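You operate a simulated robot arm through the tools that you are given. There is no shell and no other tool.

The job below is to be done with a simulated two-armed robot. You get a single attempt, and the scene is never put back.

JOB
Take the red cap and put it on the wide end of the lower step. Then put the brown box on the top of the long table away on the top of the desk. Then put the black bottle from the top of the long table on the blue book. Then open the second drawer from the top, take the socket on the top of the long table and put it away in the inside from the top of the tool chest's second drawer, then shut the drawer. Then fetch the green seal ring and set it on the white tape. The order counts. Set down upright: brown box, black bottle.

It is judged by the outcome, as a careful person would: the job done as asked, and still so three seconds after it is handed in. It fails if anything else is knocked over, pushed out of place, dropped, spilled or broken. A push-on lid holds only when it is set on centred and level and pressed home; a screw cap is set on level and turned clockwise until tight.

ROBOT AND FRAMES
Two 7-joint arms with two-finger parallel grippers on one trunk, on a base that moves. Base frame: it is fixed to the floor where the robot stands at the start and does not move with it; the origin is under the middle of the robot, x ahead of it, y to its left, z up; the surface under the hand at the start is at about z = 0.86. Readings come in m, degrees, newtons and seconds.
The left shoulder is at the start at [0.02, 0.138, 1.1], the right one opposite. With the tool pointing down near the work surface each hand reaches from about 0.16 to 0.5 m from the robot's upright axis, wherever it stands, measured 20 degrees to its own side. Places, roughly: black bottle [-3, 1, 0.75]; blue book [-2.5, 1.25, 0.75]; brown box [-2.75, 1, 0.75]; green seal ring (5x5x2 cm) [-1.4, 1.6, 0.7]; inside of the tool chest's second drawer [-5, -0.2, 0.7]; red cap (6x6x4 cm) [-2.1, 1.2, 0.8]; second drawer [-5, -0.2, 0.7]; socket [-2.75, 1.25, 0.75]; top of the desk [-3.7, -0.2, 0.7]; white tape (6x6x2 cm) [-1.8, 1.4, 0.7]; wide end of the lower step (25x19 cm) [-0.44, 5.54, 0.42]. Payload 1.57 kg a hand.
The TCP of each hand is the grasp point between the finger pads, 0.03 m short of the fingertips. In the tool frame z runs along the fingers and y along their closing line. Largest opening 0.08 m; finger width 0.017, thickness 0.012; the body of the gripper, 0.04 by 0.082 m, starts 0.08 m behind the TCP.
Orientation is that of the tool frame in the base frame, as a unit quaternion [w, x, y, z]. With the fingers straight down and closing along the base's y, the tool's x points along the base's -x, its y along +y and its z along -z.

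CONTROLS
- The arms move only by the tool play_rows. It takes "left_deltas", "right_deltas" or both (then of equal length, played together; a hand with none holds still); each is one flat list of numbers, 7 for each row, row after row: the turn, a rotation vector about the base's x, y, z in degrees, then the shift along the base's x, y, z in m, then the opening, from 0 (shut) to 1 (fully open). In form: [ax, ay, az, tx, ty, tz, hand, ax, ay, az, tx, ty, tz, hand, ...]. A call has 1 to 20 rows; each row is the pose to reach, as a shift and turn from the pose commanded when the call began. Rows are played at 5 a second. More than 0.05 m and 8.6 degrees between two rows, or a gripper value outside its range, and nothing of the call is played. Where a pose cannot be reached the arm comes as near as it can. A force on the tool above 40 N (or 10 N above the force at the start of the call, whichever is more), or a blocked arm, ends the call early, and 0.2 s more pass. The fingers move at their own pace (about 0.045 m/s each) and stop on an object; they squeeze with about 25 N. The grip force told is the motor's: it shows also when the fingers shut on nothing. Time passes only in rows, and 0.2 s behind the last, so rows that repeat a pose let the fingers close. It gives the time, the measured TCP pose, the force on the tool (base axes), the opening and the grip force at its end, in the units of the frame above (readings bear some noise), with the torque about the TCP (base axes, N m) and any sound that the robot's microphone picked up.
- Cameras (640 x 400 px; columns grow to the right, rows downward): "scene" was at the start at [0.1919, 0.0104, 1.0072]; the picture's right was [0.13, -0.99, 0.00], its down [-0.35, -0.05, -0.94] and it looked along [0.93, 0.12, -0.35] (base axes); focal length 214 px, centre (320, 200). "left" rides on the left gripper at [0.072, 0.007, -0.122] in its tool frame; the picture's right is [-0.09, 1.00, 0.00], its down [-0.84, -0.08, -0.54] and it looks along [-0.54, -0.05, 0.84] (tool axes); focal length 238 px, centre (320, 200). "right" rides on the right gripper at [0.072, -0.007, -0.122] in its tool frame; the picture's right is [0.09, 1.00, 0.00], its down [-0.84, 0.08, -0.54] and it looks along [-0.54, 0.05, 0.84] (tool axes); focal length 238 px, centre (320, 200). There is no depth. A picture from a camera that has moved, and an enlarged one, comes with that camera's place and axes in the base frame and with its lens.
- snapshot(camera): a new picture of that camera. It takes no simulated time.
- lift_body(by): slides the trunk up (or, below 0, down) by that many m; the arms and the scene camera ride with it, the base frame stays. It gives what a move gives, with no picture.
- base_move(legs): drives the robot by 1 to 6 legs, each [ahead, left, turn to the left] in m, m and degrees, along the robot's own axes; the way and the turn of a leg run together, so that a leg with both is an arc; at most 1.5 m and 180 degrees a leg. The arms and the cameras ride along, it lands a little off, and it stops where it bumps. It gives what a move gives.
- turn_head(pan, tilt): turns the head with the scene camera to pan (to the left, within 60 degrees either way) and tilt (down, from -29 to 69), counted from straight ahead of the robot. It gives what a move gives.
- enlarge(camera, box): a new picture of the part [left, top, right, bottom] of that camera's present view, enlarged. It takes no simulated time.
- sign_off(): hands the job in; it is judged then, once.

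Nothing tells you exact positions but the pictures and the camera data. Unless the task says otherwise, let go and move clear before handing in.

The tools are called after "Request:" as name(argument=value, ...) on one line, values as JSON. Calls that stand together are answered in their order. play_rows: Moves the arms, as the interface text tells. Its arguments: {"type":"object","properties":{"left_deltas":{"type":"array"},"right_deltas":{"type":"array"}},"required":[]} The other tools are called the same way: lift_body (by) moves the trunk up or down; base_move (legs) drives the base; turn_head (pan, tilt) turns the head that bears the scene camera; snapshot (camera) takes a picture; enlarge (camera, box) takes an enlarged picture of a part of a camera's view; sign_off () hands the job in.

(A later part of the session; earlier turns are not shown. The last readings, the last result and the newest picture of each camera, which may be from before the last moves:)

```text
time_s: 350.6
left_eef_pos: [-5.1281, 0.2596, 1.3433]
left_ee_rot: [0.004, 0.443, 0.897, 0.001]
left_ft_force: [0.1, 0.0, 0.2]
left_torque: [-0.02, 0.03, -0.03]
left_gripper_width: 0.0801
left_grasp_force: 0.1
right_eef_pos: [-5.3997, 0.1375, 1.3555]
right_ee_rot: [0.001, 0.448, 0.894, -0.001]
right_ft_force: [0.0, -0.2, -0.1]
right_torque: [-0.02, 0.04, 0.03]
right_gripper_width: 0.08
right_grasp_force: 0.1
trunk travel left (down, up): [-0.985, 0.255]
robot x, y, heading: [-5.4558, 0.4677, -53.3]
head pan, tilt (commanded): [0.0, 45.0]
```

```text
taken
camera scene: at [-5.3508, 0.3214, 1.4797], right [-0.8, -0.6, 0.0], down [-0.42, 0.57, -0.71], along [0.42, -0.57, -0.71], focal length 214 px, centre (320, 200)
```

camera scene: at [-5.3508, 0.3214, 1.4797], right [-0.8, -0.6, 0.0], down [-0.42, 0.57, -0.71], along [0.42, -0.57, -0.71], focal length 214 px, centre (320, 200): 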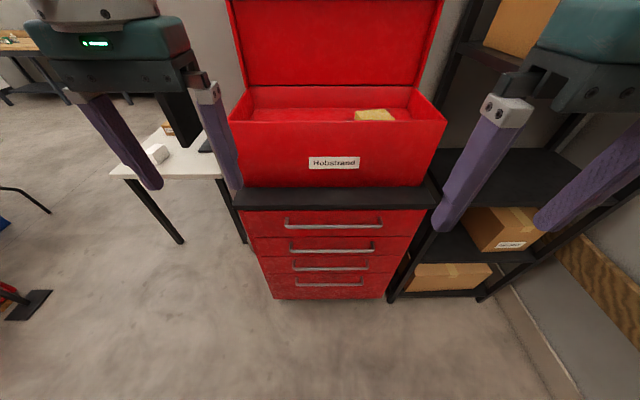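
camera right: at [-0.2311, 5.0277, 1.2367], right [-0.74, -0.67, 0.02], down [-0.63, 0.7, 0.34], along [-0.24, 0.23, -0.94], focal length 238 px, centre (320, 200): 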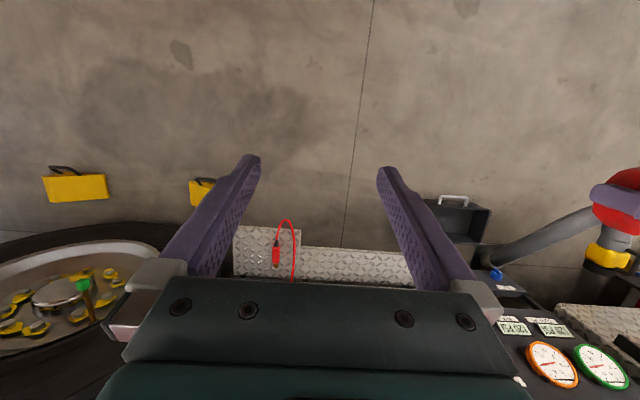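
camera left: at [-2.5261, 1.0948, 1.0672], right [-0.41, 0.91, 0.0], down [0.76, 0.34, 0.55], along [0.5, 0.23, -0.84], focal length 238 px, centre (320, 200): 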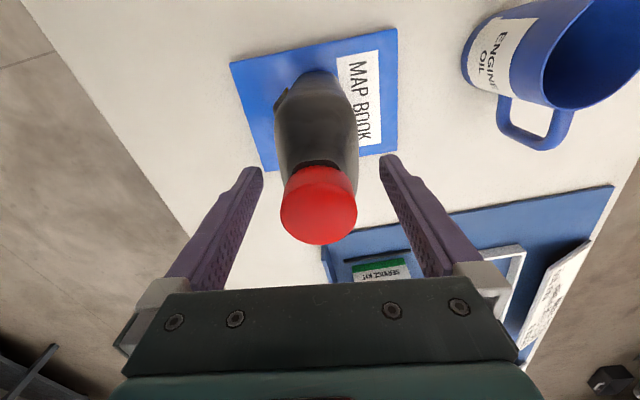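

The chest front is square ahead. The second drawer's bar handle is at about z=0.71, centred near (-5.10, -0.10). I'll turn the right hand to point forward with the fingers closing vertically, in free air first.

Request:
play_rows(right_deltas=[-6.92, 1.01, 4.94, 0.0068, -0.0092, 0, 1, -13.84, 2.02, 9.88, 0.0136, -0.0184, 0, 1, -20.76, 3.03, 14.82, 0.0204, -0.0276, 0, 1, -27.68, 4.04, 19.76, 0.0272, -0.0368, 0, 1, -34.6, 5.05, 24.7, 0.034, -0.046, 0, 1, -41.52, 6.06, 29.64, 0.0408, -0.0552, 0, 1, -48.44, 7.07, 34.58, 0.0476, -0.0644, 0, 1, -55.36, 8.08, 39.52, 0.0544, -0.0736, 0, 1, -62.28, 9.09, 44.46, 0.0612, -0.0828, 0, 1, -69.2, 10.1, 49.4, 0.068, -0.092, 0, 1, -76.12, 11.11, 54.34, 0.0748, -0.1012, 0, 1, -83.04, 12.12, 59.28, 0.0816, -0.1104, 0, 1, -89.96, 13.13, 64.22, 0.0884, -0.1196, 0, 1, -96.88, 14.14, 69.16, 0.0952, -0.1288, 0, 1])

Request:
snapshot(camera="scene")

Request:
snapshot(camera="right")

```text
time_s: 353.6
left_eef_pos: [-5.1271, 0.259, 1.3429]
left_ee_rot: [0.003, 0.443, 0.897, 0.0]
left_ft_force: [0.3, -0.2, -0.3]
left_torque: [-0.05, 0.0, 0.02]
left_gripper_width: 0.0799
left_grasp_force: 0.0
right_eef_pos: [-5.3063, 0.0084, 1.3547]
right_ee_rot: [0.223, -0.223, 0.671, -0.671]
right_ft_force: [-0.5, 0.5, -0.1]
right_torque: [0.0, 0.02, 0.01]
right_gripper_width: 0.08
right_grasp_force: 0.0
trunk travel left (down, up): [-0.985, 0.255]
robot x, y, heading: [-5.4567, 0.4702, -53.2]
head pan, tilt (commanded): [0.0, 45.0]
```

```text
taken
camera scene: at [-5.3508, 0.3215, 1.4797], right [-0.8, -0.6, 0.0], down [-0.42, 0.57, -0.71], along [0.42, -0.57, -0.71], focal length 214 px, centre (320, 200)
```

scene: 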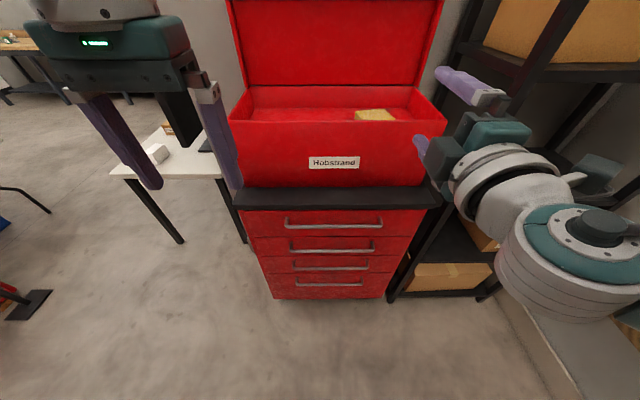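

```text
taken
camera right: at [-5.4365, 0.0637, 1.362], right [-0.08, -0.06, -1.0], down [0.35, 0.94, -0.08], along [0.94, -0.35, -0.05], focal length 238 px, centre (320, 200)
```

right: 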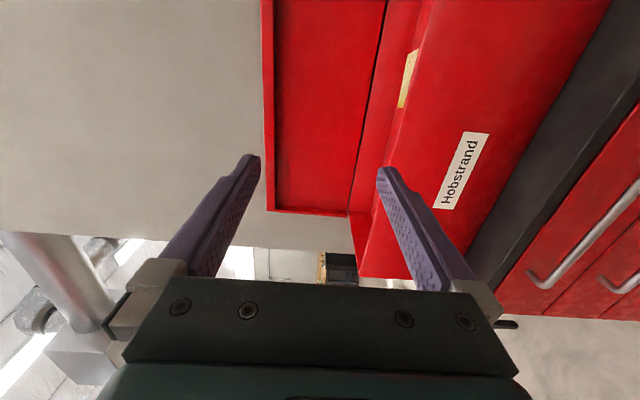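

The hand now points at the chest with fingers closing vertically. I'll lower the trunk to the second handle's height and look again.

Request:
lift_body(by=-0.4)

Request:
lift_body(by=-0.24)

Request:
snapshot(camera="right")

Request:
turn_head(pan=0, tilt=20)

Request:
snapshot(camera="scene")

```text
time_s: 357.4
left_eef_pos: [-5.1275, 0.2598, 0.9432]
left_ee_rot: [0.004, 0.443, 0.897, 0.002]
left_ft_force: [-0.1, 0.2, 0.2]
left_torque: [-0.01, 0.01, 0.01]
left_gripper_width: 0.0798
left_grasp_force: 0.2
right_eef_pos: [-5.3054, 0.0095, 0.9561]
right_ee_rot: [-0.223, 0.224, -0.671, 0.671]
right_ft_force: [1.0, -0.6, -0.6]
right_torque: [0.0, 0.02, -0.02]
right_gripper_width: 0.0798
right_grasp_force: 0.0
trunk travel left (down, up): [-0.585, 0.655]
robot x, y, heading: [-5.4579, 0.4681, -53.6]
head pan, tilt (commanded): [0.0, 45.0]
```

```text
time_s: 359.9
left_eef_pos: [-5.1277, 0.2608, 0.703]
left_ee_rot: [0.004, 0.443, 0.897, 0.0]
left_ft_force: [-0.6, -0.2, 0.2]
left_torque: [-0.03, 0.0, 0.01]
left_gripper_width: 0.0797
left_grasp_force: 0.0
right_eef_pos: [-5.3062, 0.0083, 0.715]
right_ee_rot: [0.222, -0.223, 0.671, -0.671]
right_ft_force: [-0.2, 0.0, -0.6]
right_torque: [0.01, -0.03, 0.0]
right_gripper_width: 0.0799
right_grasp_force: 0.1
trunk travel left (down, up): [-0.345, 0.895]
robot x, y, heading: [-5.4599, 0.4648, -53.0]
head pan, tilt (commanded): [0.0, 45.0]
```

```text
taken
camera right: at [-5.4365, 0.064, 0.722], right [-0.07, -0.05, -1.0], down [0.35, 0.93, -0.08], along [0.93, -0.35, -0.05], focal length 238 px, centre (320, 200)
```

right: 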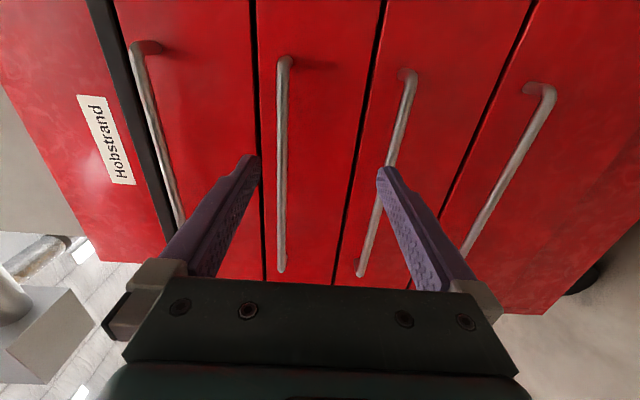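

```text
time_s: 360.8
left_eef_pos: [-5.1271, 0.2592, 0.7023]
left_ee_rot: [0.004, 0.443, 0.896, 0.0]
left_ft_force: [0.6, 0.4, 0.0]
left_torque: [0.07, 0.04, 0.01]
left_gripper_width: 0.0799
left_grasp_force: 0.1
right_eef_pos: [-5.3061, 0.0087, 0.7158]
right_ee_rot: [0.221, -0.222, 0.672, -0.671]
right_ft_force: [-0.3, 0.1, 0.0]
right_torque: [0.01, 0.01, 0.0]
right_gripper_width: 0.0801
right_grasp_force: 0.1
trunk travel left (down, up): [-0.345, 0.895]
robot x, y, heading: [-5.4593, 0.4698, -53.3]
head pan, tilt (commanded): [0.0, 20.0]
```

```text
taken
camera scene: at [-5.3437, 0.312, 0.8783], right [-0.8, -0.6, 0.0], down [-0.21, 0.27, -0.94], along [0.56, -0.75, -0.34], focal length 214 px, centre (320, 200)
```

scene: 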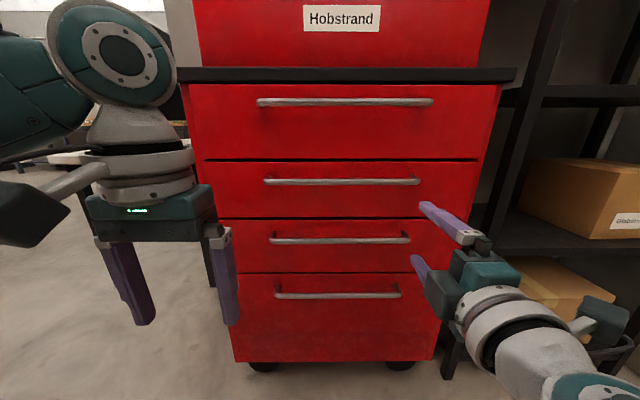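

From two views the second handle is at z≈0.760 and 0.63 m ahead of my axis, centred 5 cm to my right. I'll shift left and closer and raise the hand to that height.

Request:
lift_body(by=0.045)

Request:
base_move(legs=[[0.1, 0.085, 0]])

Request:
snapshot(camera="right")

Request:
snapshot(camera="scene")

```text
time_s: 361.7
left_eef_pos: [-5.1272, 0.2594, 0.7483]
left_ee_rot: [0.004, 0.443, 0.897, 0.001]
left_ft_force: [-1.0, -0.5, 0.1]
left_torque: [0.0, -0.05, -0.02]
left_gripper_width: 0.08
left_grasp_force: 0.0
right_eef_pos: [-5.3066, 0.0083, 0.7605]
right_ee_rot: [0.222, -0.223, 0.672, -0.671]
right_ft_force: [0.0, 0.3, 0.3]
right_torque: [0.02, 0.01, -0.01]
right_gripper_width: 0.0799
right_grasp_force: 0.1
trunk travel left (down, up): [-0.39, 0.85]
robot x, y, heading: [-5.4584, 0.4661, -53.0]
head pan, tilt (commanded): [0.0, 20.0]
```

```text
time_s: 362.9
left_eef_pos: [-5.0, 0.2284, 0.7482]
left_ee_rot: [0.004, 0.444, 0.896, 0.001]
left_ft_force: [-0.2, -0.4, -1.2]
left_torque: [0.03, -0.01, 0.02]
left_gripper_width: 0.08
left_grasp_force: 0.0
right_eef_pos: [-5.1802, -0.0207, 0.7597]
right_ee_rot: [-0.222, 0.221, -0.671, 0.672]
right_ft_force: [0.1, 0.5, 0.6]
right_torque: [0.02, 0.02, -0.06]
right_gripper_width: 0.0801
right_grasp_force: 0.1
trunk travel left (down, up): [-0.39, 0.85]
robot x, y, heading: [-5.331, 0.4383, -53.4]
head pan, tilt (commanded): [0.0, 20.0]
```

```text
taken
camera right: at [-5.31, 0.0345, 0.7669], right [-0.07, -0.05, -1.0], down [0.35, 0.93, -0.08], along [0.93, -0.35, -0.05], focal length 238 px, centre (320, 200)
```

right: 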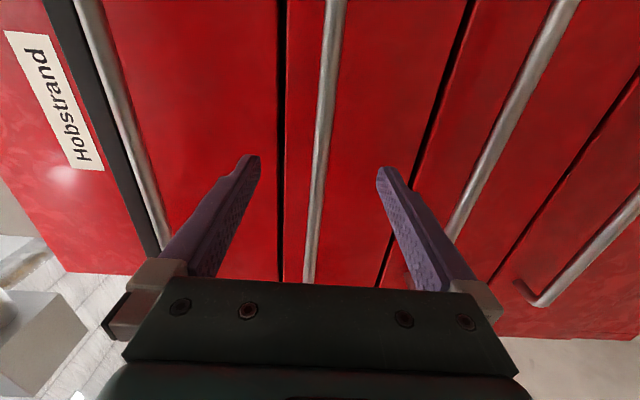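

```text
taken
camera scene: at [-5.2166, 0.2823, 0.9234], right [-0.8, -0.6, 0.0], down [-0.2, 0.27, -0.94], along [0.56, -0.75, -0.34], focal length 214 px, centre (320, 200)
```

scene: 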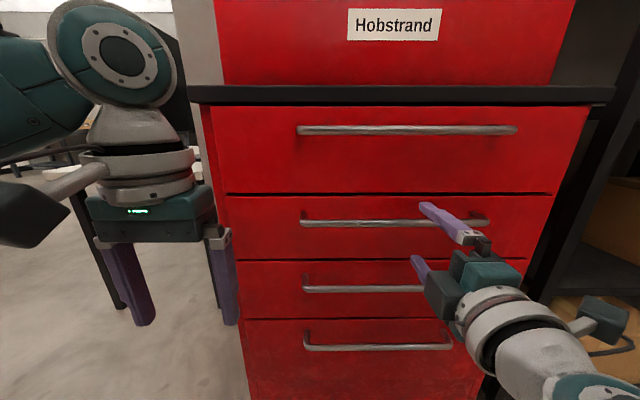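

The bar is level with the gap between the right fingers. I'll advance 7 cm so the bar is inside, and look before closing.

Request:
play_rows(right_deltas=[0, 0, 0, 0.015, -0.02, 0, 1, 0, 0, 0, 0.03, -0.04, 0, 1, 0, 0, 0, 0.0429, -0.0578, 0, 1])

Request:
snapshot(camera="right")

Request:
snapshot(camera="scene")

```text
time_s: 363.8
left_eef_pos: [-4.9992, 0.2297, 0.7488]
left_ee_rot: [0.005, 0.443, 0.896, 0.0]
left_ft_force: [0.3, -0.3, -0.9]
left_torque: [0.03, -0.03, -0.04]
left_gripper_width: 0.08
left_grasp_force: 0.1
right_eef_pos: [-5.1374, -0.0793, 0.7595]
right_ee_rot: [0.222, -0.223, 0.672, -0.671]
right_ft_force: [0.0, -1.1, -0.3]
right_torque: [-0.01, 0.04, -0.01]
right_gripper_width: 0.0799
right_grasp_force: 0.0
trunk travel left (down, up): [-0.39, 0.85]
robot x, y, heading: [-5.334, 0.4358, -53.5]
head pan, tilt (commanded): [0.0, 20.0]
```

```text
taken
camera right: at [-5.2672, -0.0244, 0.7666], right [-0.07, -0.05, -1.0], down [0.35, 0.93, -0.08], along [0.93, -0.35, -0.05], focal length 238 px, centre (320, 200)
```

right: 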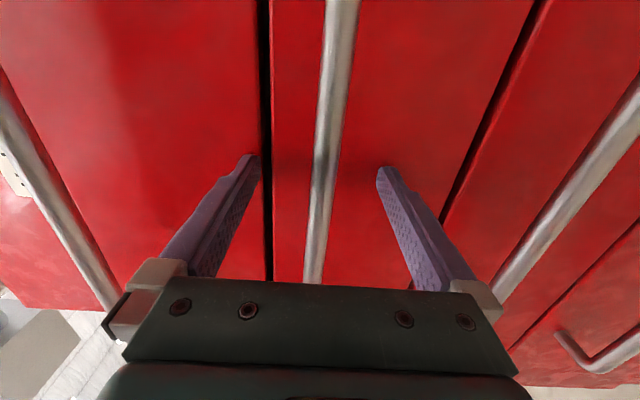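

```text
taken
camera scene: at [-5.2166, 0.2822, 0.9234], right [-0.8, -0.6, 0.0], down [-0.2, 0.27, -0.94], along [0.56, -0.75, -0.34], focal length 214 px, centre (320, 200)
```

scene: 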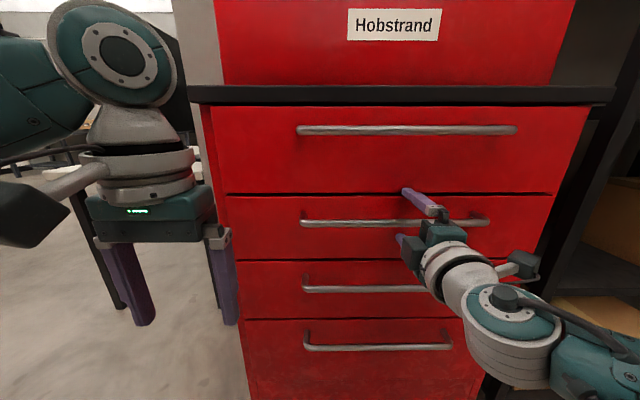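

The bar lies between the fingers. I'll close on it.

Request:
play_rows(right_deltas=[0, 0, 0, 0, 0, 0, 0.6, 0, 0, 0, 0, 0, 0, 0.3, 0, 0, 0, 0, 0, 0, 0, 0, 0, 0, 0, 0, 0, 0, 0, 0, 0, 0, 0, 0, 0])

Request:
snapshot(camera="right")

```text
time_s: 364.9
left_eef_pos: [-5.0001, 0.228, 0.7475]
left_ee_rot: [0.003, 0.443, 0.896, 0.002]
left_ft_force: [0.8, 0.1, 0.9]
left_torque: [0.03, 0.01, -0.01]
left_gripper_width: 0.0798
left_grasp_force: 0.1
right_eef_pos: [-5.1376, -0.0798, 0.7589]
right_ee_rot: [0.222, -0.222, 0.672, -0.671]
right_ft_force: [1.8, -2.0, -4.4]
right_torque: [0.02, -0.05, 0.06]
right_gripper_width: 0.0139
right_grasp_force: 21.3
trunk travel left (down, up): [-0.39, 0.85]
robot x, y, heading: [-5.3322, 0.4383, -53.6]
head pan, tilt (commanded): [0.0, 20.0]
```

```text
taken
camera right: at [-5.2676, -0.0238, 0.766], right [-0.08, -0.05, -1.0], down [0.35, 0.93, -0.08], along [0.93, -0.35, -0.05], focal length 238 px, centre (320, 200)
```

right: 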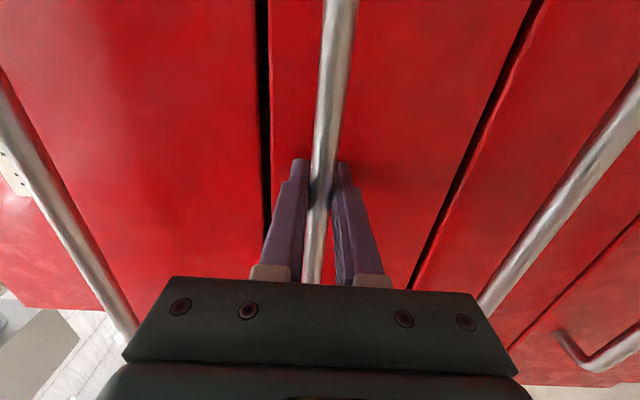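

I have the handle (1.4 cm bar). I'll pull it gently with the arm and watch the force.

Request:
play_rows(right_deltas=[0, 0, 0, -0.006, 0.008, 0, 0, 0, 0, 0, -0.012, 0.016, 0, 0, 0, 0, 0, -0.024, 0.032, 0, 0, 0, 0, 0, -0.036, 0.048, 0, 0, 0, 0, 0, -0.048, 0.064, 0, 0, 0, 0, 0, -0.06, 0.08, 0, 0])

Request:
snapshot(camera="scene")

```text
time_s: 366.4
left_eef_pos: [-5.0023, 0.2305, 0.7475]
left_ee_rot: [0.003, 0.443, 0.896, 0.001]
left_ft_force: [0.3, -0.5, 0.4]
left_torque: [0.01, -0.03, -0.02]
left_gripper_width: 0.0799
left_grasp_force: 0.1
right_eef_pos: [-5.2001, 0.001, 0.7595]
right_ee_rot: [0.221, -0.223, 0.672, -0.671]
right_ft_force: [-4.3, -1.7, -12.2]
right_torque: [0.04, -0.2, 0.08]
right_gripper_width: 0.0139
right_grasp_force: 30.1
trunk travel left (down, up): [-0.39, 0.85]
robot x, y, heading: [-5.3338, 0.4412, -53.2]
head pan, tilt (commanded): [0.0, 20.0]
```

```text
taken
camera scene: at [-5.2183, 0.283, 0.9231], right [-0.8, -0.6, 0.0], down [-0.21, 0.27, -0.94], along [0.56, -0.75, -0.34], focal length 214 px, centre (320, 200)
```

scene: 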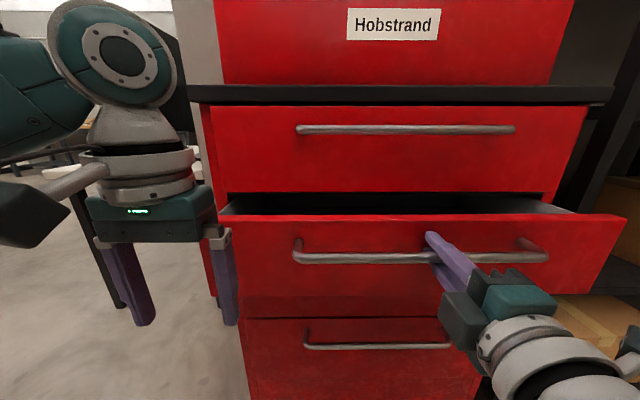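

The drawer slides out smoothly, about 10 cm so far. I'll back the base slowly to open it further.

Request:
base_move(legs=[[-0.07, 0, 0]])

Request:
base_move(legs=[[-0.07, 0, 0]])

Request:
snapshot(camera="scene")

```text
time_s: 367.4
left_eef_pos: [-5.044, 0.2853, 0.7482]
left_ee_rot: [0.004, 0.444, 0.896, 0.0]
left_ft_force: [0.0, -0.3, -0.3]
left_torque: [0.0, -0.03, 0.0]
left_gripper_width: 0.08
left_grasp_force: 0.1
right_eef_pos: [-5.2414, 0.0573, 0.7583]
right_ee_rot: [0.221, -0.222, 0.672, -0.671]
right_ft_force: [-4.9, -5.5, -16.2]
right_torque: [-0.06, -0.09, 0.32]
right_gripper_width: 0.0137
right_grasp_force: 29.8
trunk travel left (down, up): [-0.39, 0.85]
robot x, y, heading: [-5.3754, 0.4965, -53.3]
head pan, tilt (commanded): [0.0, 20.0]
```

```text
time_s: 368.4
left_eef_pos: [-5.084, 0.3382, 0.7477]
left_ee_rot: [0.004, 0.444, 0.896, 0.0]
left_ft_force: [0.2, 0.4, 0.1]
left_torque: [0.0, 0.02, 0.01]
left_gripper_width: 0.0801
left_grasp_force: 0.1
right_eef_pos: [-5.2823, 0.1092, 0.7588]
right_ee_rot: [0.219, -0.222, 0.672, -0.671]
right_ft_force: [-5.2, -6.1, -5.6]
right_torque: [0.07, -0.04, -0.17]
right_gripper_width: 0.0138
right_grasp_force: 29.9
trunk travel left (down, up): [-0.39, 0.85]
robot x, y, heading: [-5.4141, 0.5467, -53.1]
head pan, tilt (commanded): [0.0, 20.0]
```

```text
taken
camera scene: at [-5.3006, 0.3923, 0.9233], right [-0.8, -0.6, 0.0], down [-0.21, 0.27, -0.94], along [0.56, -0.75, -0.34], focal length 214 px, centre (320, 200)
```

scene: 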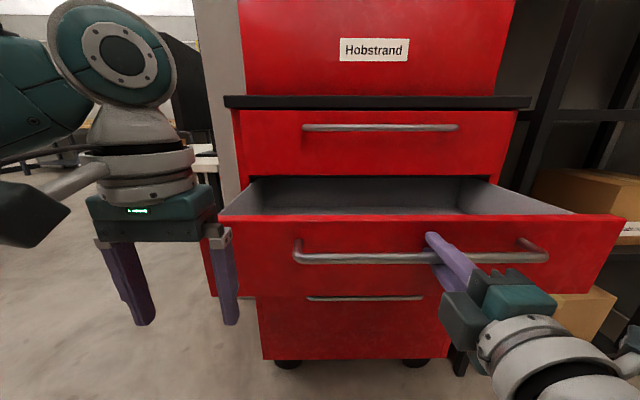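

Request:
base_move(legs=[[-0.04, 0, 0]])

Request:
play_rows(right_deltas=[0, 0, 0, 0, 0, 0, 0.5, 0, 0, 0, 0, 0, 0, 1, 0, 0, 0, 0, 0, 0, 1, 0, 0, 0, 0, 0, 0, 1])

Request:
base_move(legs=[[-0.2, 0, 0]])

Request:
turn_head(pan=0, tilt=35)

Request:
snapshot(camera="scene")

```text
time_s: 369.2
left_eef_pos: [-5.1088, 0.3708, 0.7479]
left_ee_rot: [0.005, 0.444, 0.896, -0.001]
left_ft_force: [0.3, 1.0, 0.9]
left_torque: [0.0, 0.02, 0.01]
left_gripper_width: 0.0801
left_grasp_force: 0.1
right_eef_pos: [-5.3067, 0.1427, 0.7591]
right_ee_rot: [0.218, -0.221, 0.673, -0.671]
right_ft_force: [-4.2, -5.0, -0.6]
right_torque: [0.06, -0.07, -0.4]
right_gripper_width: 0.0136
right_grasp_force: 30.2
trunk travel left (down, up): [-0.39, 0.85]
robot x, y, heading: [-5.4416, 0.5792, -53.4]
head pan, tilt (commanded): [0.0, 20.0]
```

```text
time_s: 370.2
left_eef_pos: [-5.1085, 0.3721, 0.7485]
left_ee_rot: [0.005, 0.444, 0.896, 0.001]
left_ft_force: [0.5, 0.1, 0.8]
left_torque: [0.0, 0.01, 0.0]
left_gripper_width: 0.0798
left_grasp_force: 0.0
right_eef_pos: [-5.3062, 0.1425, 0.7586]
right_ee_rot: [0.219, -0.221, 0.673, -0.671]
right_ft_force: [-0.5, -0.5, 0.4]
right_torque: [0.02, 0.02, 0.01]
right_gripper_width: 0.0799
right_grasp_force: 0.1
trunk travel left (down, up): [-0.39, 0.85]
robot x, y, heading: [-5.4411, 0.584, -53.4]
head pan, tilt (commanded): [0.0, 20.0]
```

```text
time_s: 371.9
left_eef_pos: [-5.2287, 0.5335, 0.7484]
left_ee_rot: [0.005, 0.444, 0.896, 0.001]
left_ft_force: [-0.8, 0.4, -0.5]
left_torque: [-0.02, -0.03, -0.02]
left_gripper_width: 0.0801
left_grasp_force: 0.1
right_eef_pos: [-5.4271, 0.3048, 0.758]
right_ee_rot: [0.218, -0.221, 0.673, -0.671]
right_ft_force: [0.4, 0.4, -0.1]
right_torque: [0.0, 0.0, 0.03]
right_gripper_width: 0.08
right_grasp_force: 0.0
trunk travel left (down, up): [-0.39, 0.85]
robot x, y, heading: [-5.558, 0.7417, -53.3]
head pan, tilt (commanded): [0.0, 20.0]
```

```text
time_s: 372.6
left_eef_pos: [-5.227, 0.5333, 0.7481]
left_ee_rot: [0.005, 0.444, 0.896, 0.001]
left_ft_force: [-0.4, -0.2, 0.3]
left_torque: [-0.04, -0.02, 0.04]
left_gripper_width: 0.0801
left_grasp_force: 0.1
right_eef_pos: [-5.4266, 0.305, 0.7601]
right_ee_rot: [0.219, -0.221, 0.673, -0.671]
right_ft_force: [0.8, 0.1, 0.5]
right_torque: [-0.05, 0.03, 0.01]
right_gripper_width: 0.0799
right_grasp_force: 0.1
trunk travel left (down, up): [-0.39, 0.85]
robot x, y, heading: [-5.5591, 0.7413, -53.5]
head pan, tilt (commanded): [0.0, 35.0]
```

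```text
taken
camera scene: at [-5.4467, 0.5907, 0.8996], right [-0.8, -0.6, 0.0], down [-0.34, 0.46, -0.82], along [0.49, -0.66, -0.57], focal length 214 px, centre (320, 200)
```

scene: 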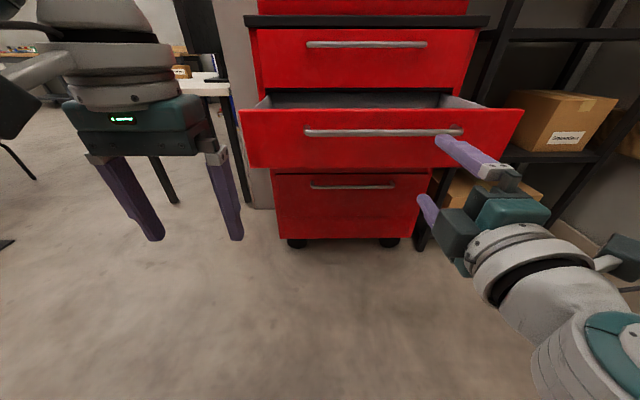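

The drawer is open about 28 cm and released. Now for the socket: it's near the table's far edge, so I'll restore the right hand to pointing down, raise the trunk, and drive back along the truck side.

Request:
lift_body(by=0.4)

Request:
play_rows(right_deltas=[6.92, -1.01, -4.94, -0.0068, 0.0092, 0, 1, 13.84, -2.02, -9.88, -0.0136, 0.0184, 0, 1, 20.76, -3.03, -14.82, -0.0204, 0.0276, 0, 1, 27.68, -4.04, -19.76, -0.0272, 0.0368, 0, 1, 34.6, -5.05, -24.7, -0.034, 0.046, 0, 1, 41.52, -6.06, -29.64, -0.0408, 0.0552, 0, 1, 48.44, -7.07, -34.58, -0.0476, 0.0644, 0, 1, 55.36, -8.08, -39.52, -0.0544, 0.0736, 0, 1, 62.28, -9.09, -44.46, -0.0612, 0.0828, 0, 1, 69.2, -10.1, -49.4, -0.068, 0.092, 0, 1, 76.12, -11.11, -54.34, -0.0748, 0.1012, 0, 1, 83.04, -12.12, -59.28, -0.0816, 0.1104, 0, 1, 89.96, -13.13, -64.22, -0.0884, 0.1196, 0, 1, 96.88, -14.14, -69.16, -0.0952, 0.1288, 0, 1])

Request:
snapshot(camera="right")

Request:
snapshot(camera="scene")

```text
time_s: 376.4
left_eef_pos: [-5.2275, 0.5334, 1.148]
left_ee_rot: [0.005, 0.444, 0.896, 0.001]
left_ft_force: [0.3, 0.0, -0.8]
left_torque: [-0.02, 0.02, 0.01]
left_gripper_width: 0.0801
left_grasp_force: 0.0
right_eef_pos: [-5.4261, 0.3055, 1.1594]
right_ee_rot: [0.219, -0.22, 0.673, -0.671]
right_ft_force: [0.9, -0.9, 0.3]
right_torque: [-0.01, 0.01, 0.01]
right_gripper_width: 0.0799
right_grasp_force: 0.1
trunk travel left (down, up): [-0.79, 0.45]
robot x, y, heading: [-5.5594, 0.7414, -53.6]
head pan, tilt (commanded): [0.0, 35.0]
```

```text
time_s: 379.6
left_eef_pos: [-5.2277, 0.5328, 1.1491]
left_ee_rot: [0.005, 0.444, 0.896, 0.0]
left_ft_force: [-0.5, 0.8, 0.3]
left_torque: [0.0, -0.01, 0.01]
left_gripper_width: 0.08
left_grasp_force: 0.0
right_eef_pos: [-5.5434, 0.3903, 1.0626]
right_ee_rot: [-0.026, 0.454, 0.89, -0.047]
right_ft_force: [-0.7, -0.7, 0.0]
right_torque: [0.02, 0.01, 0.02]
right_gripper_width: 0.0799
right_grasp_force: 0.1
right hand out of reach, approached as far as the arm can: row 11, 12, 13, 14
trunk travel left (down, up): [-0.79, 0.45]
robot x, y, heading: [-5.5572, 0.7424, -53.4]
head pan, tilt (commanded): [0.0, 35.0]
stopped in row 14 (right hand): the arm was blocked; the commanded pose is now the measured one
```

```text
taken
camera right: at [-5.5794, 0.4519, 1.1852], right [0.75, 0.66, -0.1], down [0.6, -0.6, 0.53], along [0.28, -0.46, -0.84], focal length 238 px, centre (320, 200)
```

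right: 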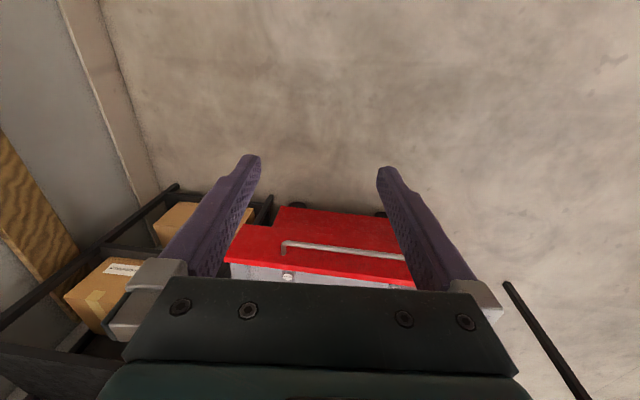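

```text
taken
camera scene: at [-5.4468, 0.5907, 1.2995], right [-0.8, -0.6, 0.0], down [-0.34, 0.46, -0.82], along [0.49, -0.66, -0.57], focal length 214 px, centre (320, 200)
```

scene: 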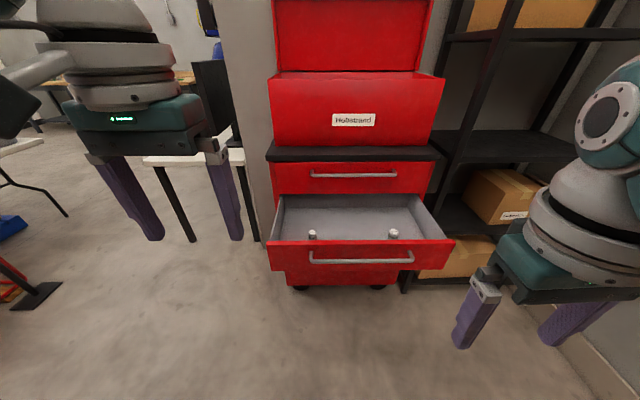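

The inside of the drawer is visible and already holds two sockets, left and right, so there's room in the middle. I'll straighten the right hand and drive along the truck side to the table's far edge.

Request:
play_rows(right_deltas=[1.7, -2.5, 0.3, 0.01, -0.013, 0.04, 1, 3.47, -5.08, 0.65, 0.0178, -0.0241, 0.08, 1, 3.47, -5.08, 0.65, 0.0178, -0.0241, 0.09, 1])

Request:
base_move(legs=[[0, 0, 91], [1.45, 0, 0], [1.4, 0, 0]])

Request:
turn_head(pan=-40, tilt=40)

Request:
snapshot(camera="scene")

```text
time_s: 380.4
left_eef_pos: [-5.2288, 0.5346, 1.1483]
left_ee_rot: [0.004, 0.444, 0.896, 0.001]
left_ft_force: [-0.1, 0.7, 0.0]
left_torque: [0.03, 0.01, 0.0]
left_gripper_width: 0.0799
left_grasp_force: 0.1
right_eef_pos: [-5.5244, 0.3267, 1.1089]
right_ee_rot: [-0.004, 0.452, 0.892, -0.007]
right_ft_force: [0.2, 1.0, -0.5]
right_torque: [-0.01, -0.02, 0.0]
right_gripper_width: 0.0801
right_grasp_force: 0.1
right hand out of reach, approached as far as the arm can: row 1, 2, 3
trunk travel left (down, up): [-0.79, 0.45]
robot x, y, heading: [-5.5574, 0.746, -53.1]
head pan, tilt (commanded): [0.0, 35.0]
```

```text
time_s: 398.0
left_eef_pos: [-3.1034, 2.8061, 1.1469]
left_ee_rot: [0.003, -0.329, 0.944, 0.003]
left_ft_force: [-0.3, 0.2, 0.5]
left_torque: [-0.02, -0.03, 0.01]
left_gripper_width: 0.0798
left_grasp_force: 0.0
right_eef_pos: [-2.8909, 2.5147, 1.1091]
right_ee_rot: [0.001, -0.317, 0.948, -0.005]
right_ft_force: [-1.6, -0.1, -1.0]
right_torque: [0.0, 0.0, 0.03]
right_gripper_width: 0.0802
right_grasp_force: 0.2
trunk travel left (down, up): [-0.79, 0.45]
robot x, y, heading: [-3.3076, 2.4681, 37.8]
head pan, tilt (commanded): [0.0, 35.0]
```

```text
time_s: 399.1
left_eef_pos: [-3.1041, 2.8052, 1.1489]
left_ee_rot: [0.003, -0.329, 0.944, 0.004]
left_ft_force: [-0.4, -0.6, 0.4]
left_torque: [0.0, -0.01, -0.03]
left_gripper_width: 0.0801
left_grasp_force: 0.0
right_eef_pos: [-2.8867, 2.5089, 1.1093]
right_ee_rot: [0.002, -0.314, 0.949, -0.01]
right_ft_force: [0.3, -0.3, 0.0]
right_torque: [0.0, 0.01, -0.03]
right_gripper_width: 0.0802
right_grasp_force: 0.1
trunk travel left (down, up): [-0.79, 0.45]
robot x, y, heading: [-3.3101, 2.4687, 37.8]
head pan, tilt (commanded): [-40.0, 40.0]
```

```text
taken
camera scene: at [-3.1422, 2.5345, 1.2933], right [0.06, -1.0, 0.0], down [-0.63, -0.04, -0.78], along [0.77, 0.05, -0.63], focal length 214 px, centre (320, 200)
```

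scene: 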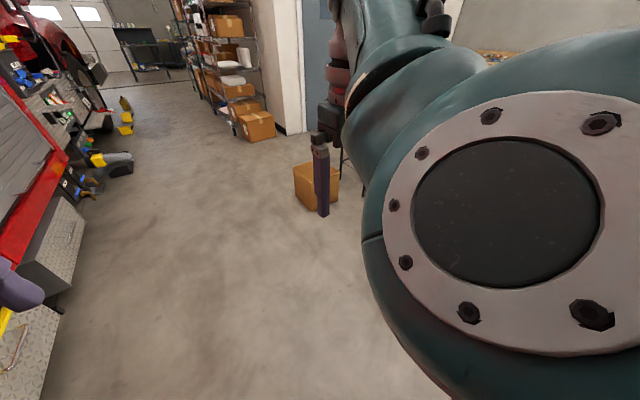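

I'm behind the table at the right spot, but the right arm folded awkwardly, so I'll use the left hand for the socket instead. I'll turn around so my left side faces the table.

Request:
base_move(legs=[[0, 0, 179.7], [0, 0.4, 0]])

Request:
turn_head(pan=55, tilt=40)

Request:
snapshot(camera="scene")

Request:
turn_head(pan=0, tilt=40)

Request:
snapshot(camera="scene")

```text
time_s: 408.9
left_eef_pos: [-3.2738, 1.8169, 1.1485]
left_ee_rot: [0.004, 0.947, 0.321, -0.003]
left_ft_force: [0.2, 0.9, 0.8]
left_torque: [-0.03, 0.0, 0.02]
left_gripper_width: 0.0801
left_grasp_force: 0.0
right_eef_pos: [-3.4847, 2.1193, 1.1112]
right_ee_rot: [-0.011, 0.952, 0.305, -0.003]
right_ft_force: [-0.7, -0.7, -0.1]
right_torque: [-0.02, 0.01, 0.0]
right_gripper_width: 0.0801
right_grasp_force: 0.0
trunk travel left (down, up): [-0.79, 0.45]
robot x, y, heading: [-3.0662, 2.1509, -143.1]
head pan, tilt (commanded): [-40.0, 40.0]
```

```text
time_s: 410.6
left_eef_pos: [-3.2734, 1.8184, 1.1485]
left_ee_rot: [0.003, 0.947, 0.32, -0.003]
left_ft_force: [-0.6, -0.2, 0.4]
left_torque: [0.02, -0.03, 0.0]
left_gripper_width: 0.0801
left_grasp_force: 0.1
right_eef_pos: [-3.4847, 2.1194, 1.1097]
right_ee_rot: [-0.011, 0.952, 0.305, -0.003]
right_ft_force: [-1.0, -0.6, 0.3]
right_torque: [0.02, -0.04, 0.0]
right_gripper_width: 0.0803
right_grasp_force: 0.0
trunk travel left (down, up): [-0.79, 0.45]
robot x, y, heading: [-3.0612, 2.1473, -143.0]
head pan, tilt (commanded): [55.0, 40.0]
```

```text
taken
camera scene: at [-3.1423, 2.0028, 1.292], right [-1.0, -0.03, 0.0], down [-0.02, 0.64, -0.77], along [0.02, -0.77, -0.64], focal length 214 px, centre (320, 200)
```

scene: 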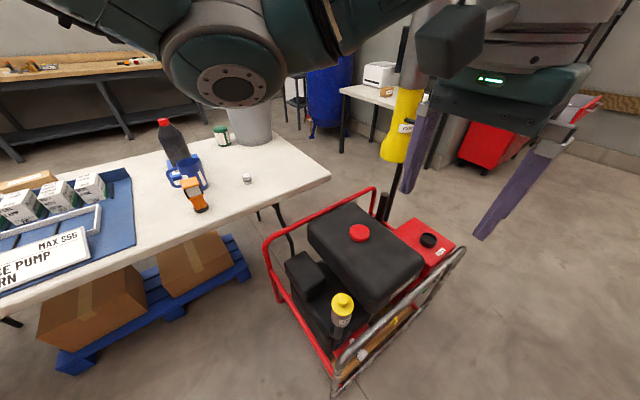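

```text
time_s: 411.9
left_eef_pos: [-3.2742, 1.8174, 1.1488]
left_ee_rot: [0.004, 0.947, 0.321, -0.004]
left_ft_force: [0.7, 0.2, -0.1]
left_torque: [0.01, 0.0, 0.01]
left_gripper_width: 0.0798
left_grasp_force: 0.1
right_eef_pos: [-3.4836, 2.1193, 1.1092]
right_ee_rot: [-0.012, 0.952, 0.305, -0.003]
right_ft_force: [1.1, 0.2, -0.3]
right_torque: [-0.01, 0.0, 0.01]
right_gripper_width: 0.08
right_grasp_force: 0.1
trunk travel left (down, up): [-0.79, 0.45]
robot x, y, heading: [-3.0604, 2.1491, -143.0]
head pan, tilt (commanded): [0.0, 40.0]
```

```text
taken
camera scene: at [-3.213, 2.0368, 1.292], right [-0.6, 0.8, 0.0], down [0.51, 0.39, -0.77], along [-0.61, -0.46, -0.64], focal length 214 px, centre (320, 200)
```

scene: 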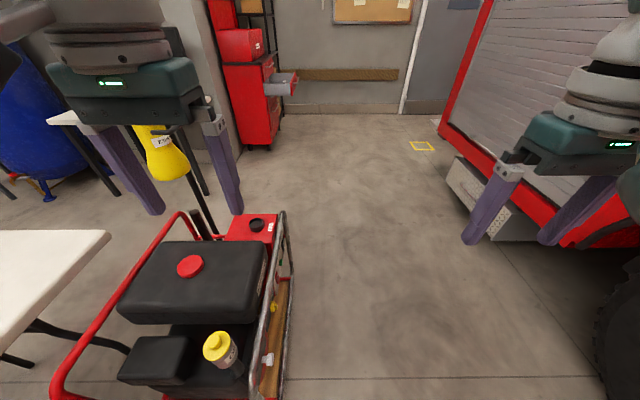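

The socket is visible near the far edge, and the generator's near side is at about s=0.42 along the table. Before moving in I'll try to bring the right arm back to its normal posture so it stays clear of the generator.

Request:
play_rows(right_deltas=[0, 0, 0, 0.03, -0.008, 0.015, 1, 0, 0, 0, 0.06, -0.016, 0.03, 1, 0, 0, 0, 0.0948, -0.0262, 0.05, 1, 0, 0, 0, 0.0948, -0.0262, 0.05, 1])

Request:
turn_head(pan=-50, tilt=20)

Request:
snapshot(camera="scene")

```text
time_s: 413.1
left_eef_pos: [-3.2753, 1.8163, 1.1472]
left_ee_rot: [0.004, 0.947, 0.32, -0.003]
left_ft_force: [-0.3, 1.2, 0.2]
left_torque: [0.03, 0.01, 0.0]
left_gripper_width: 0.0801
left_grasp_force: 0.0
right_eef_pos: [-3.4547, 2.1048, 1.0903]
right_ee_rot: [-0.04, 0.957, 0.288, -0.02]
right_ft_force: [0.2, -0.4, 0.0]
right_torque: [0.0, 0.01, -0.01]
right_gripper_width: 0.0802
right_grasp_force: 0.1
right hand out of reach, approached as far as the arm can: row 1, 2, 3, 4
trunk travel left (down, up): [-0.79, 0.45]
robot x, y, heading: [-3.0626, 2.1499, -143.1]
head pan, tilt (commanded): [0.0, 40.0]
stopped in row 4 (right hand): the arm was blocked; the commanded pose is now the measured one
```

```text
time_s: 414.2
left_eef_pos: [-3.273, 1.8185, 1.1482]
left_ee_rot: [0.003, 0.948, 0.319, -0.003]
left_ft_force: [0.0, 0.9, -0.1]
left_torque: [-0.03, -0.01, -0.01]
left_gripper_width: 0.0799
left_grasp_force: 0.0
right_eef_pos: [-3.4551, 2.1046, 1.0896]
right_ee_rot: [-0.04, 0.957, 0.288, -0.019]
right_ft_force: [-0.8, -0.4, 0.6]
right_torque: [0.01, 0.0, -0.02]
right_gripper_width: 0.0801
right_grasp_force: 0.1
trunk travel left (down, up): [-0.79, 0.45]
robot x, y, heading: [-3.0693, 2.1497, -143.3]
head pan, tilt (commanded): [-50.0, 20.0]
```

```text
taken
camera scene: at [-3.2356, 2.109, 1.3233], right [0.23, 0.97, 0.0], down [0.33, -0.08, -0.94], along [-0.91, 0.21, -0.34], focal length 214 px, centre (320, 200)
```

scene: 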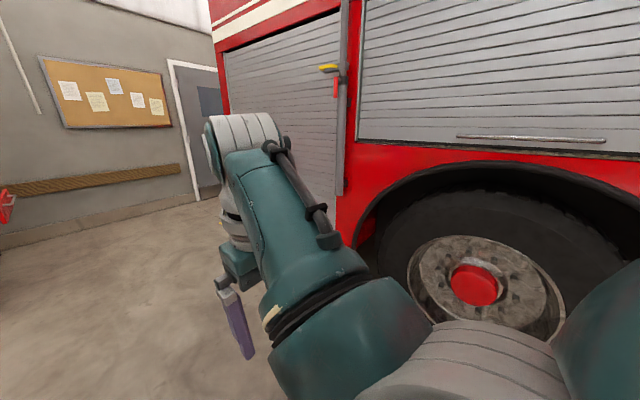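

Request:
play_rows(right_deltas=[-0.7, -0.7, 0.6, -0.018, -0.022, 0.013, 1, -1.4, -1.4, 1.2, -0.036, -0.044, 0.026, 1, -2.2, -2.1, 1.9, -0.054, -0.066, 0.039, 1, -2.9, -2.8, 2.5, -0.072, -0.088, 0.052, 1, -3.67, -3.5, 3.2, -0.092, -0.111, 0.065, 1, -3.67, -3.5, 3.2, -0.092, -0.111, 0.065, 1])

Request:
snapshot(camera="scene")

```text
time_s: 415.6
left_eef_pos: [-3.2743, 1.817, 1.1483]
left_ee_rot: [0.004, 0.947, 0.321, -0.003]
left_ft_force: [-0.1, 0.2, -0.4]
left_torque: [-0.01, 0.01, -0.02]
left_gripper_width: 0.0799
left_grasp_force: 0.1
right_eef_pos: [-3.5437, 1.9888, 1.1539]
right_ee_rot: [0.007, 0.948, 0.317, 0.001]
right_ft_force: [0.8, 0.0, 0.0]
right_torque: [0.02, 0.0, -0.01]
right_gripper_width: 0.0803
right_grasp_force: 0.1
trunk travel left (down, up): [-0.79, 0.45]
robot x, y, heading: [-3.0626, 2.15, -143.2]
head pan, tilt (commanded): [-50.0, 20.0]
```

```text
taken
camera scene: at [-3.2357, 2.109, 1.3234], right [0.23, 0.97, 0.0], down [0.33, -0.08, -0.94], along [-0.91, 0.21, -0.34], focal length 214 px, centre (320, 200)
```

scene: 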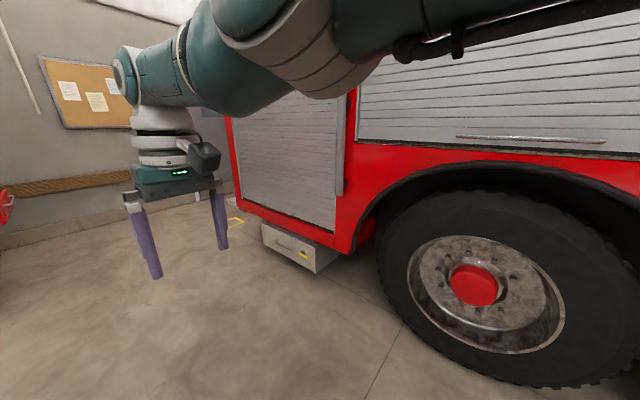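

The right arm is back in its normal posture. I'll retract it a little, turn slightly right, and put the left arm out to the side toward the socket.

Request:
play_rows(right_deltas=[0, 0, 0, 0.032, 0.024, 0, 1, 0, 0, 0, 0.064, 0.048, 0, 1, 0, 0, 0, 0.096, 0.072, 0, 1, 0, 0, 0, 0.128, 0.0958, 0, 1])

Request:
base_move(legs=[[0, 0, -14.3]])

Request:
play_rows(left_deltas=[0, 0, -5, 0.0264, -0.0278, 0, 1, 0, 0, -10, 0.0528, -0.0556, 0, 1, 0, 0, -15, 0.0792, -0.0834, 0, 1, 0, 0, -20, 0.1056, -0.1112, 0, 1, 0, 0, -25, 0.132, -0.139, 0, 1, 0, 0, -30, 0.1584, -0.1668, 0, 1, 0, 0, -35, 0.1848, -0.1946, 0, 1, 0, 0, -40, 0.2112, -0.2224, 0, 1, 0, 0, -45, 0.2376, -0.2502, 0, 1])

Request:
turn_head(pan=55, tilt=45)

Request:
snapshot(camera="scene")

```text
time_s: 416.8
left_eef_pos: [-3.2737, 1.8182, 1.1487]
left_ee_rot: [0.003, 0.947, 0.321, -0.004]
left_ft_force: [0.6, -0.5, -0.2]
left_torque: [0.01, -0.03, -0.02]
left_gripper_width: 0.0803
left_grasp_force: 0.1
right_eef_pos: [-3.4683, 2.0933, 1.0991]
right_ee_rot: [-0.016, 0.953, 0.301, -0.011]
right_ft_force: [0.2, -1.2, -0.2]
right_torque: [0.03, 0.03, 0.01]
right_gripper_width: 0.08
right_grasp_force: 0.0
right hand out of reach, approached as far as the arm can: row 2, 3, 4
trunk travel left (down, up): [-0.79, 0.45]
robot x, y, heading: [-3.0622, 2.152, -143.4]
head pan, tilt (commanded): [-50.0, 20.0]
stopped in row 4 (right hand): the arm was blocked; the commanded pose is now the measured one
```

```text
time_s: 418.1
left_eef_pos: [-3.3494, 1.8799, 1.1489]
left_ee_rot: [0.004, 0.98, 0.2, -0.004]
left_ft_force: [-0.6, 0.3, 0.0]
left_torque: [0.01, 0.0, 0.0]
left_gripper_width: 0.0799
left_grasp_force: 0.1
right_eef_pos: [-3.4688, 2.1954, 1.0993]
right_ee_rot: [-0.019, 0.983, 0.181, -0.007]
right_ft_force: [0.0, 0.6, 0.0]
right_torque: [0.02, -0.01, 0.0]
right_gripper_width: 0.0798
right_grasp_force: 0.1
trunk travel left (down, up): [-0.79, 0.45]
robot x, y, heading: [-3.064, 2.1509, -157.4]
head pan, tilt (commanded): [-50.0, 20.0]
```

```text
time_s: 420.1
left_eef_pos: [-3.1112, 1.6273, 1.1482]
left_ee_rot: [0.002, 0.982, -0.189, -0.005]
left_ft_force: [0.1, -0.4, 0.0]
left_torque: [0.02, -0.01, -0.02]
left_gripper_width: 0.0801
left_grasp_force: 0.0
right_eef_pos: [-3.4678, 2.1939, 1.0988]
right_ee_rot: [-0.018, 0.984, 0.179, -0.007]
right_ft_force: [0.6, 0.3, 0.8]
right_torque: [-0.01, 0.02, 0.02]
right_gripper_width: 0.0801
right_grasp_force: 0.0
trunk travel left (down, up): [-0.79, 0.45]
robot x, y, heading: [-3.064, 2.15, -157.5]
head pan, tilt (commanded): [-50.0, 20.0]
```

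```text
time_s: 421.9
left_eef_pos: [-3.112, 1.6298, 1.1483]
left_ee_rot: [0.002, 0.982, -0.189, -0.004]
left_ft_force: [-0.4, 0.5, -0.2]
left_torque: [-0.01, 0.0, -0.01]
left_gripper_width: 0.0801
left_grasp_force: 0.0
right_eef_pos: [-3.4685, 2.1956, 1.0979]
right_ee_rot: [-0.018, 0.984, 0.18, -0.007]
right_ft_force: [-0.2, -0.3, 0.4]
right_torque: [-0.05, 0.0, 0.01]
right_gripper_width: 0.0799
right_grasp_force: 0.1
trunk travel left (down, up): [-0.79, 0.45]
robot x, y, heading: [-3.0653, 2.1485, -157.6]
head pan, tilt (commanded): [55.0, 45.0]
```

```text
taken
camera scene: at [-3.1748, 2.0299, 1.2847], right [-0.98, 0.22, 0.0], down [0.15, 0.69, -0.71], along [-0.15, -0.69, -0.71], focal length 214 px, centre (320, 200)
```

scene: 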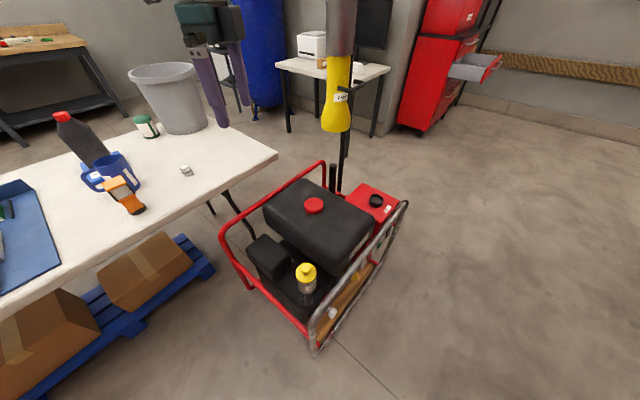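

Request:
play_rows(right_deltas=[-0.6, -0.4, 0.5, -0.028, -0.025, 0.02, 1, -1.2, -0.8, 1.1, -0.056, -0.05, 0.045, 1, -1.87, -1.19, 1.66, -0.083, -0.0742, 0.065, 1, -1.87, -1.19, 1.66, -0.083, -0.0742, 0.065, 1])

Request:
base_move(legs=[[-0.147, 0.4675, 0]])

Request:
snapshot(camera="left")

Request:
snapshot(camera="scene")

```text
time_s: 422.9
left_eef_pos: [-3.1121, 1.6287, 1.1475]
left_ee_rot: [0.002, 0.982, -0.19, -0.005]
left_ft_force: [1.0, 0.1, 0.0]
left_torque: [-0.01, -0.02, 0.0]
left_gripper_width: 0.0801
left_grasp_force: 0.0
right_eef_pos: [-3.5517, 2.1216, 1.1644]
right_ee_rot: [0.001, 0.981, 0.195, -0.001]
right_ft_force: [0.2, -0.6, -0.1]
right_torque: [0.07, 0.01, -0.01]
right_gripper_width: 0.0798
right_grasp_force: 0.1
trunk travel left (down, up): [-0.79, 0.45]
robot x, y, heading: [-3.0646, 2.1497, -157.7]
head pan, tilt (commanded): [55.0, 45.0]
```

```text
time_s: 425.8
left_eef_pos: [-2.7945, 1.2543, 1.1481]
left_ee_rot: [0.002, 0.982, -0.189, -0.005]
left_ft_force: [0.0, 0.7, -0.6]
left_torque: [0.01, -0.01, 0.01]
left_gripper_width: 0.0799
left_grasp_force: 0.0
right_eef_pos: [-3.2352, 1.7465, 1.1625]
right_ee_rot: [0.0, 0.981, 0.194, -0.001]
right_ft_force: [0.1, -0.6, -0.1]
right_torque: [-0.01, 0.03, -0.02]
right_gripper_width: 0.0801
right_grasp_force: 0.0
trunk travel left (down, up): [-0.79, 0.45]
robot x, y, heading: [-2.7503, 1.7753, -157.7]
head pan, tilt (commanded): [55.0, 45.0]
```

```text
taken
camera left: at [-2.7306, 1.2189, 1.2702], right [-0.46, -0.89, 0.01], down [-0.74, 0.39, 0.55], along [-0.49, 0.25, -0.84], focal length 238 px, centre (320, 200)
```

left: 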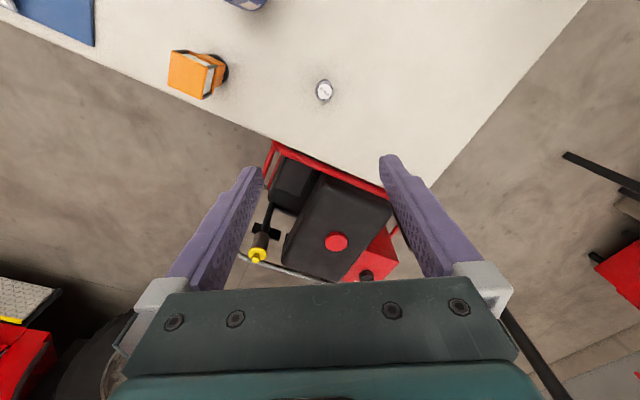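

```text
taken
camera scene: at [-2.8585, 1.6542, 1.2847], right [-0.98, 0.22, 0.0], down [0.15, 0.69, -0.71], along [-0.15, -0.69, -0.71], focal length 214 px, centre (320, 200)
```

scene: 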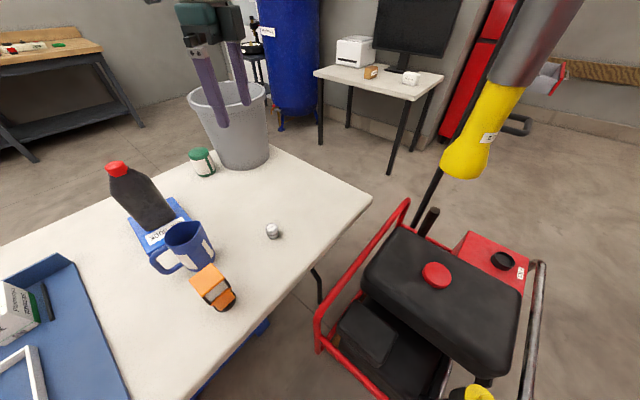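

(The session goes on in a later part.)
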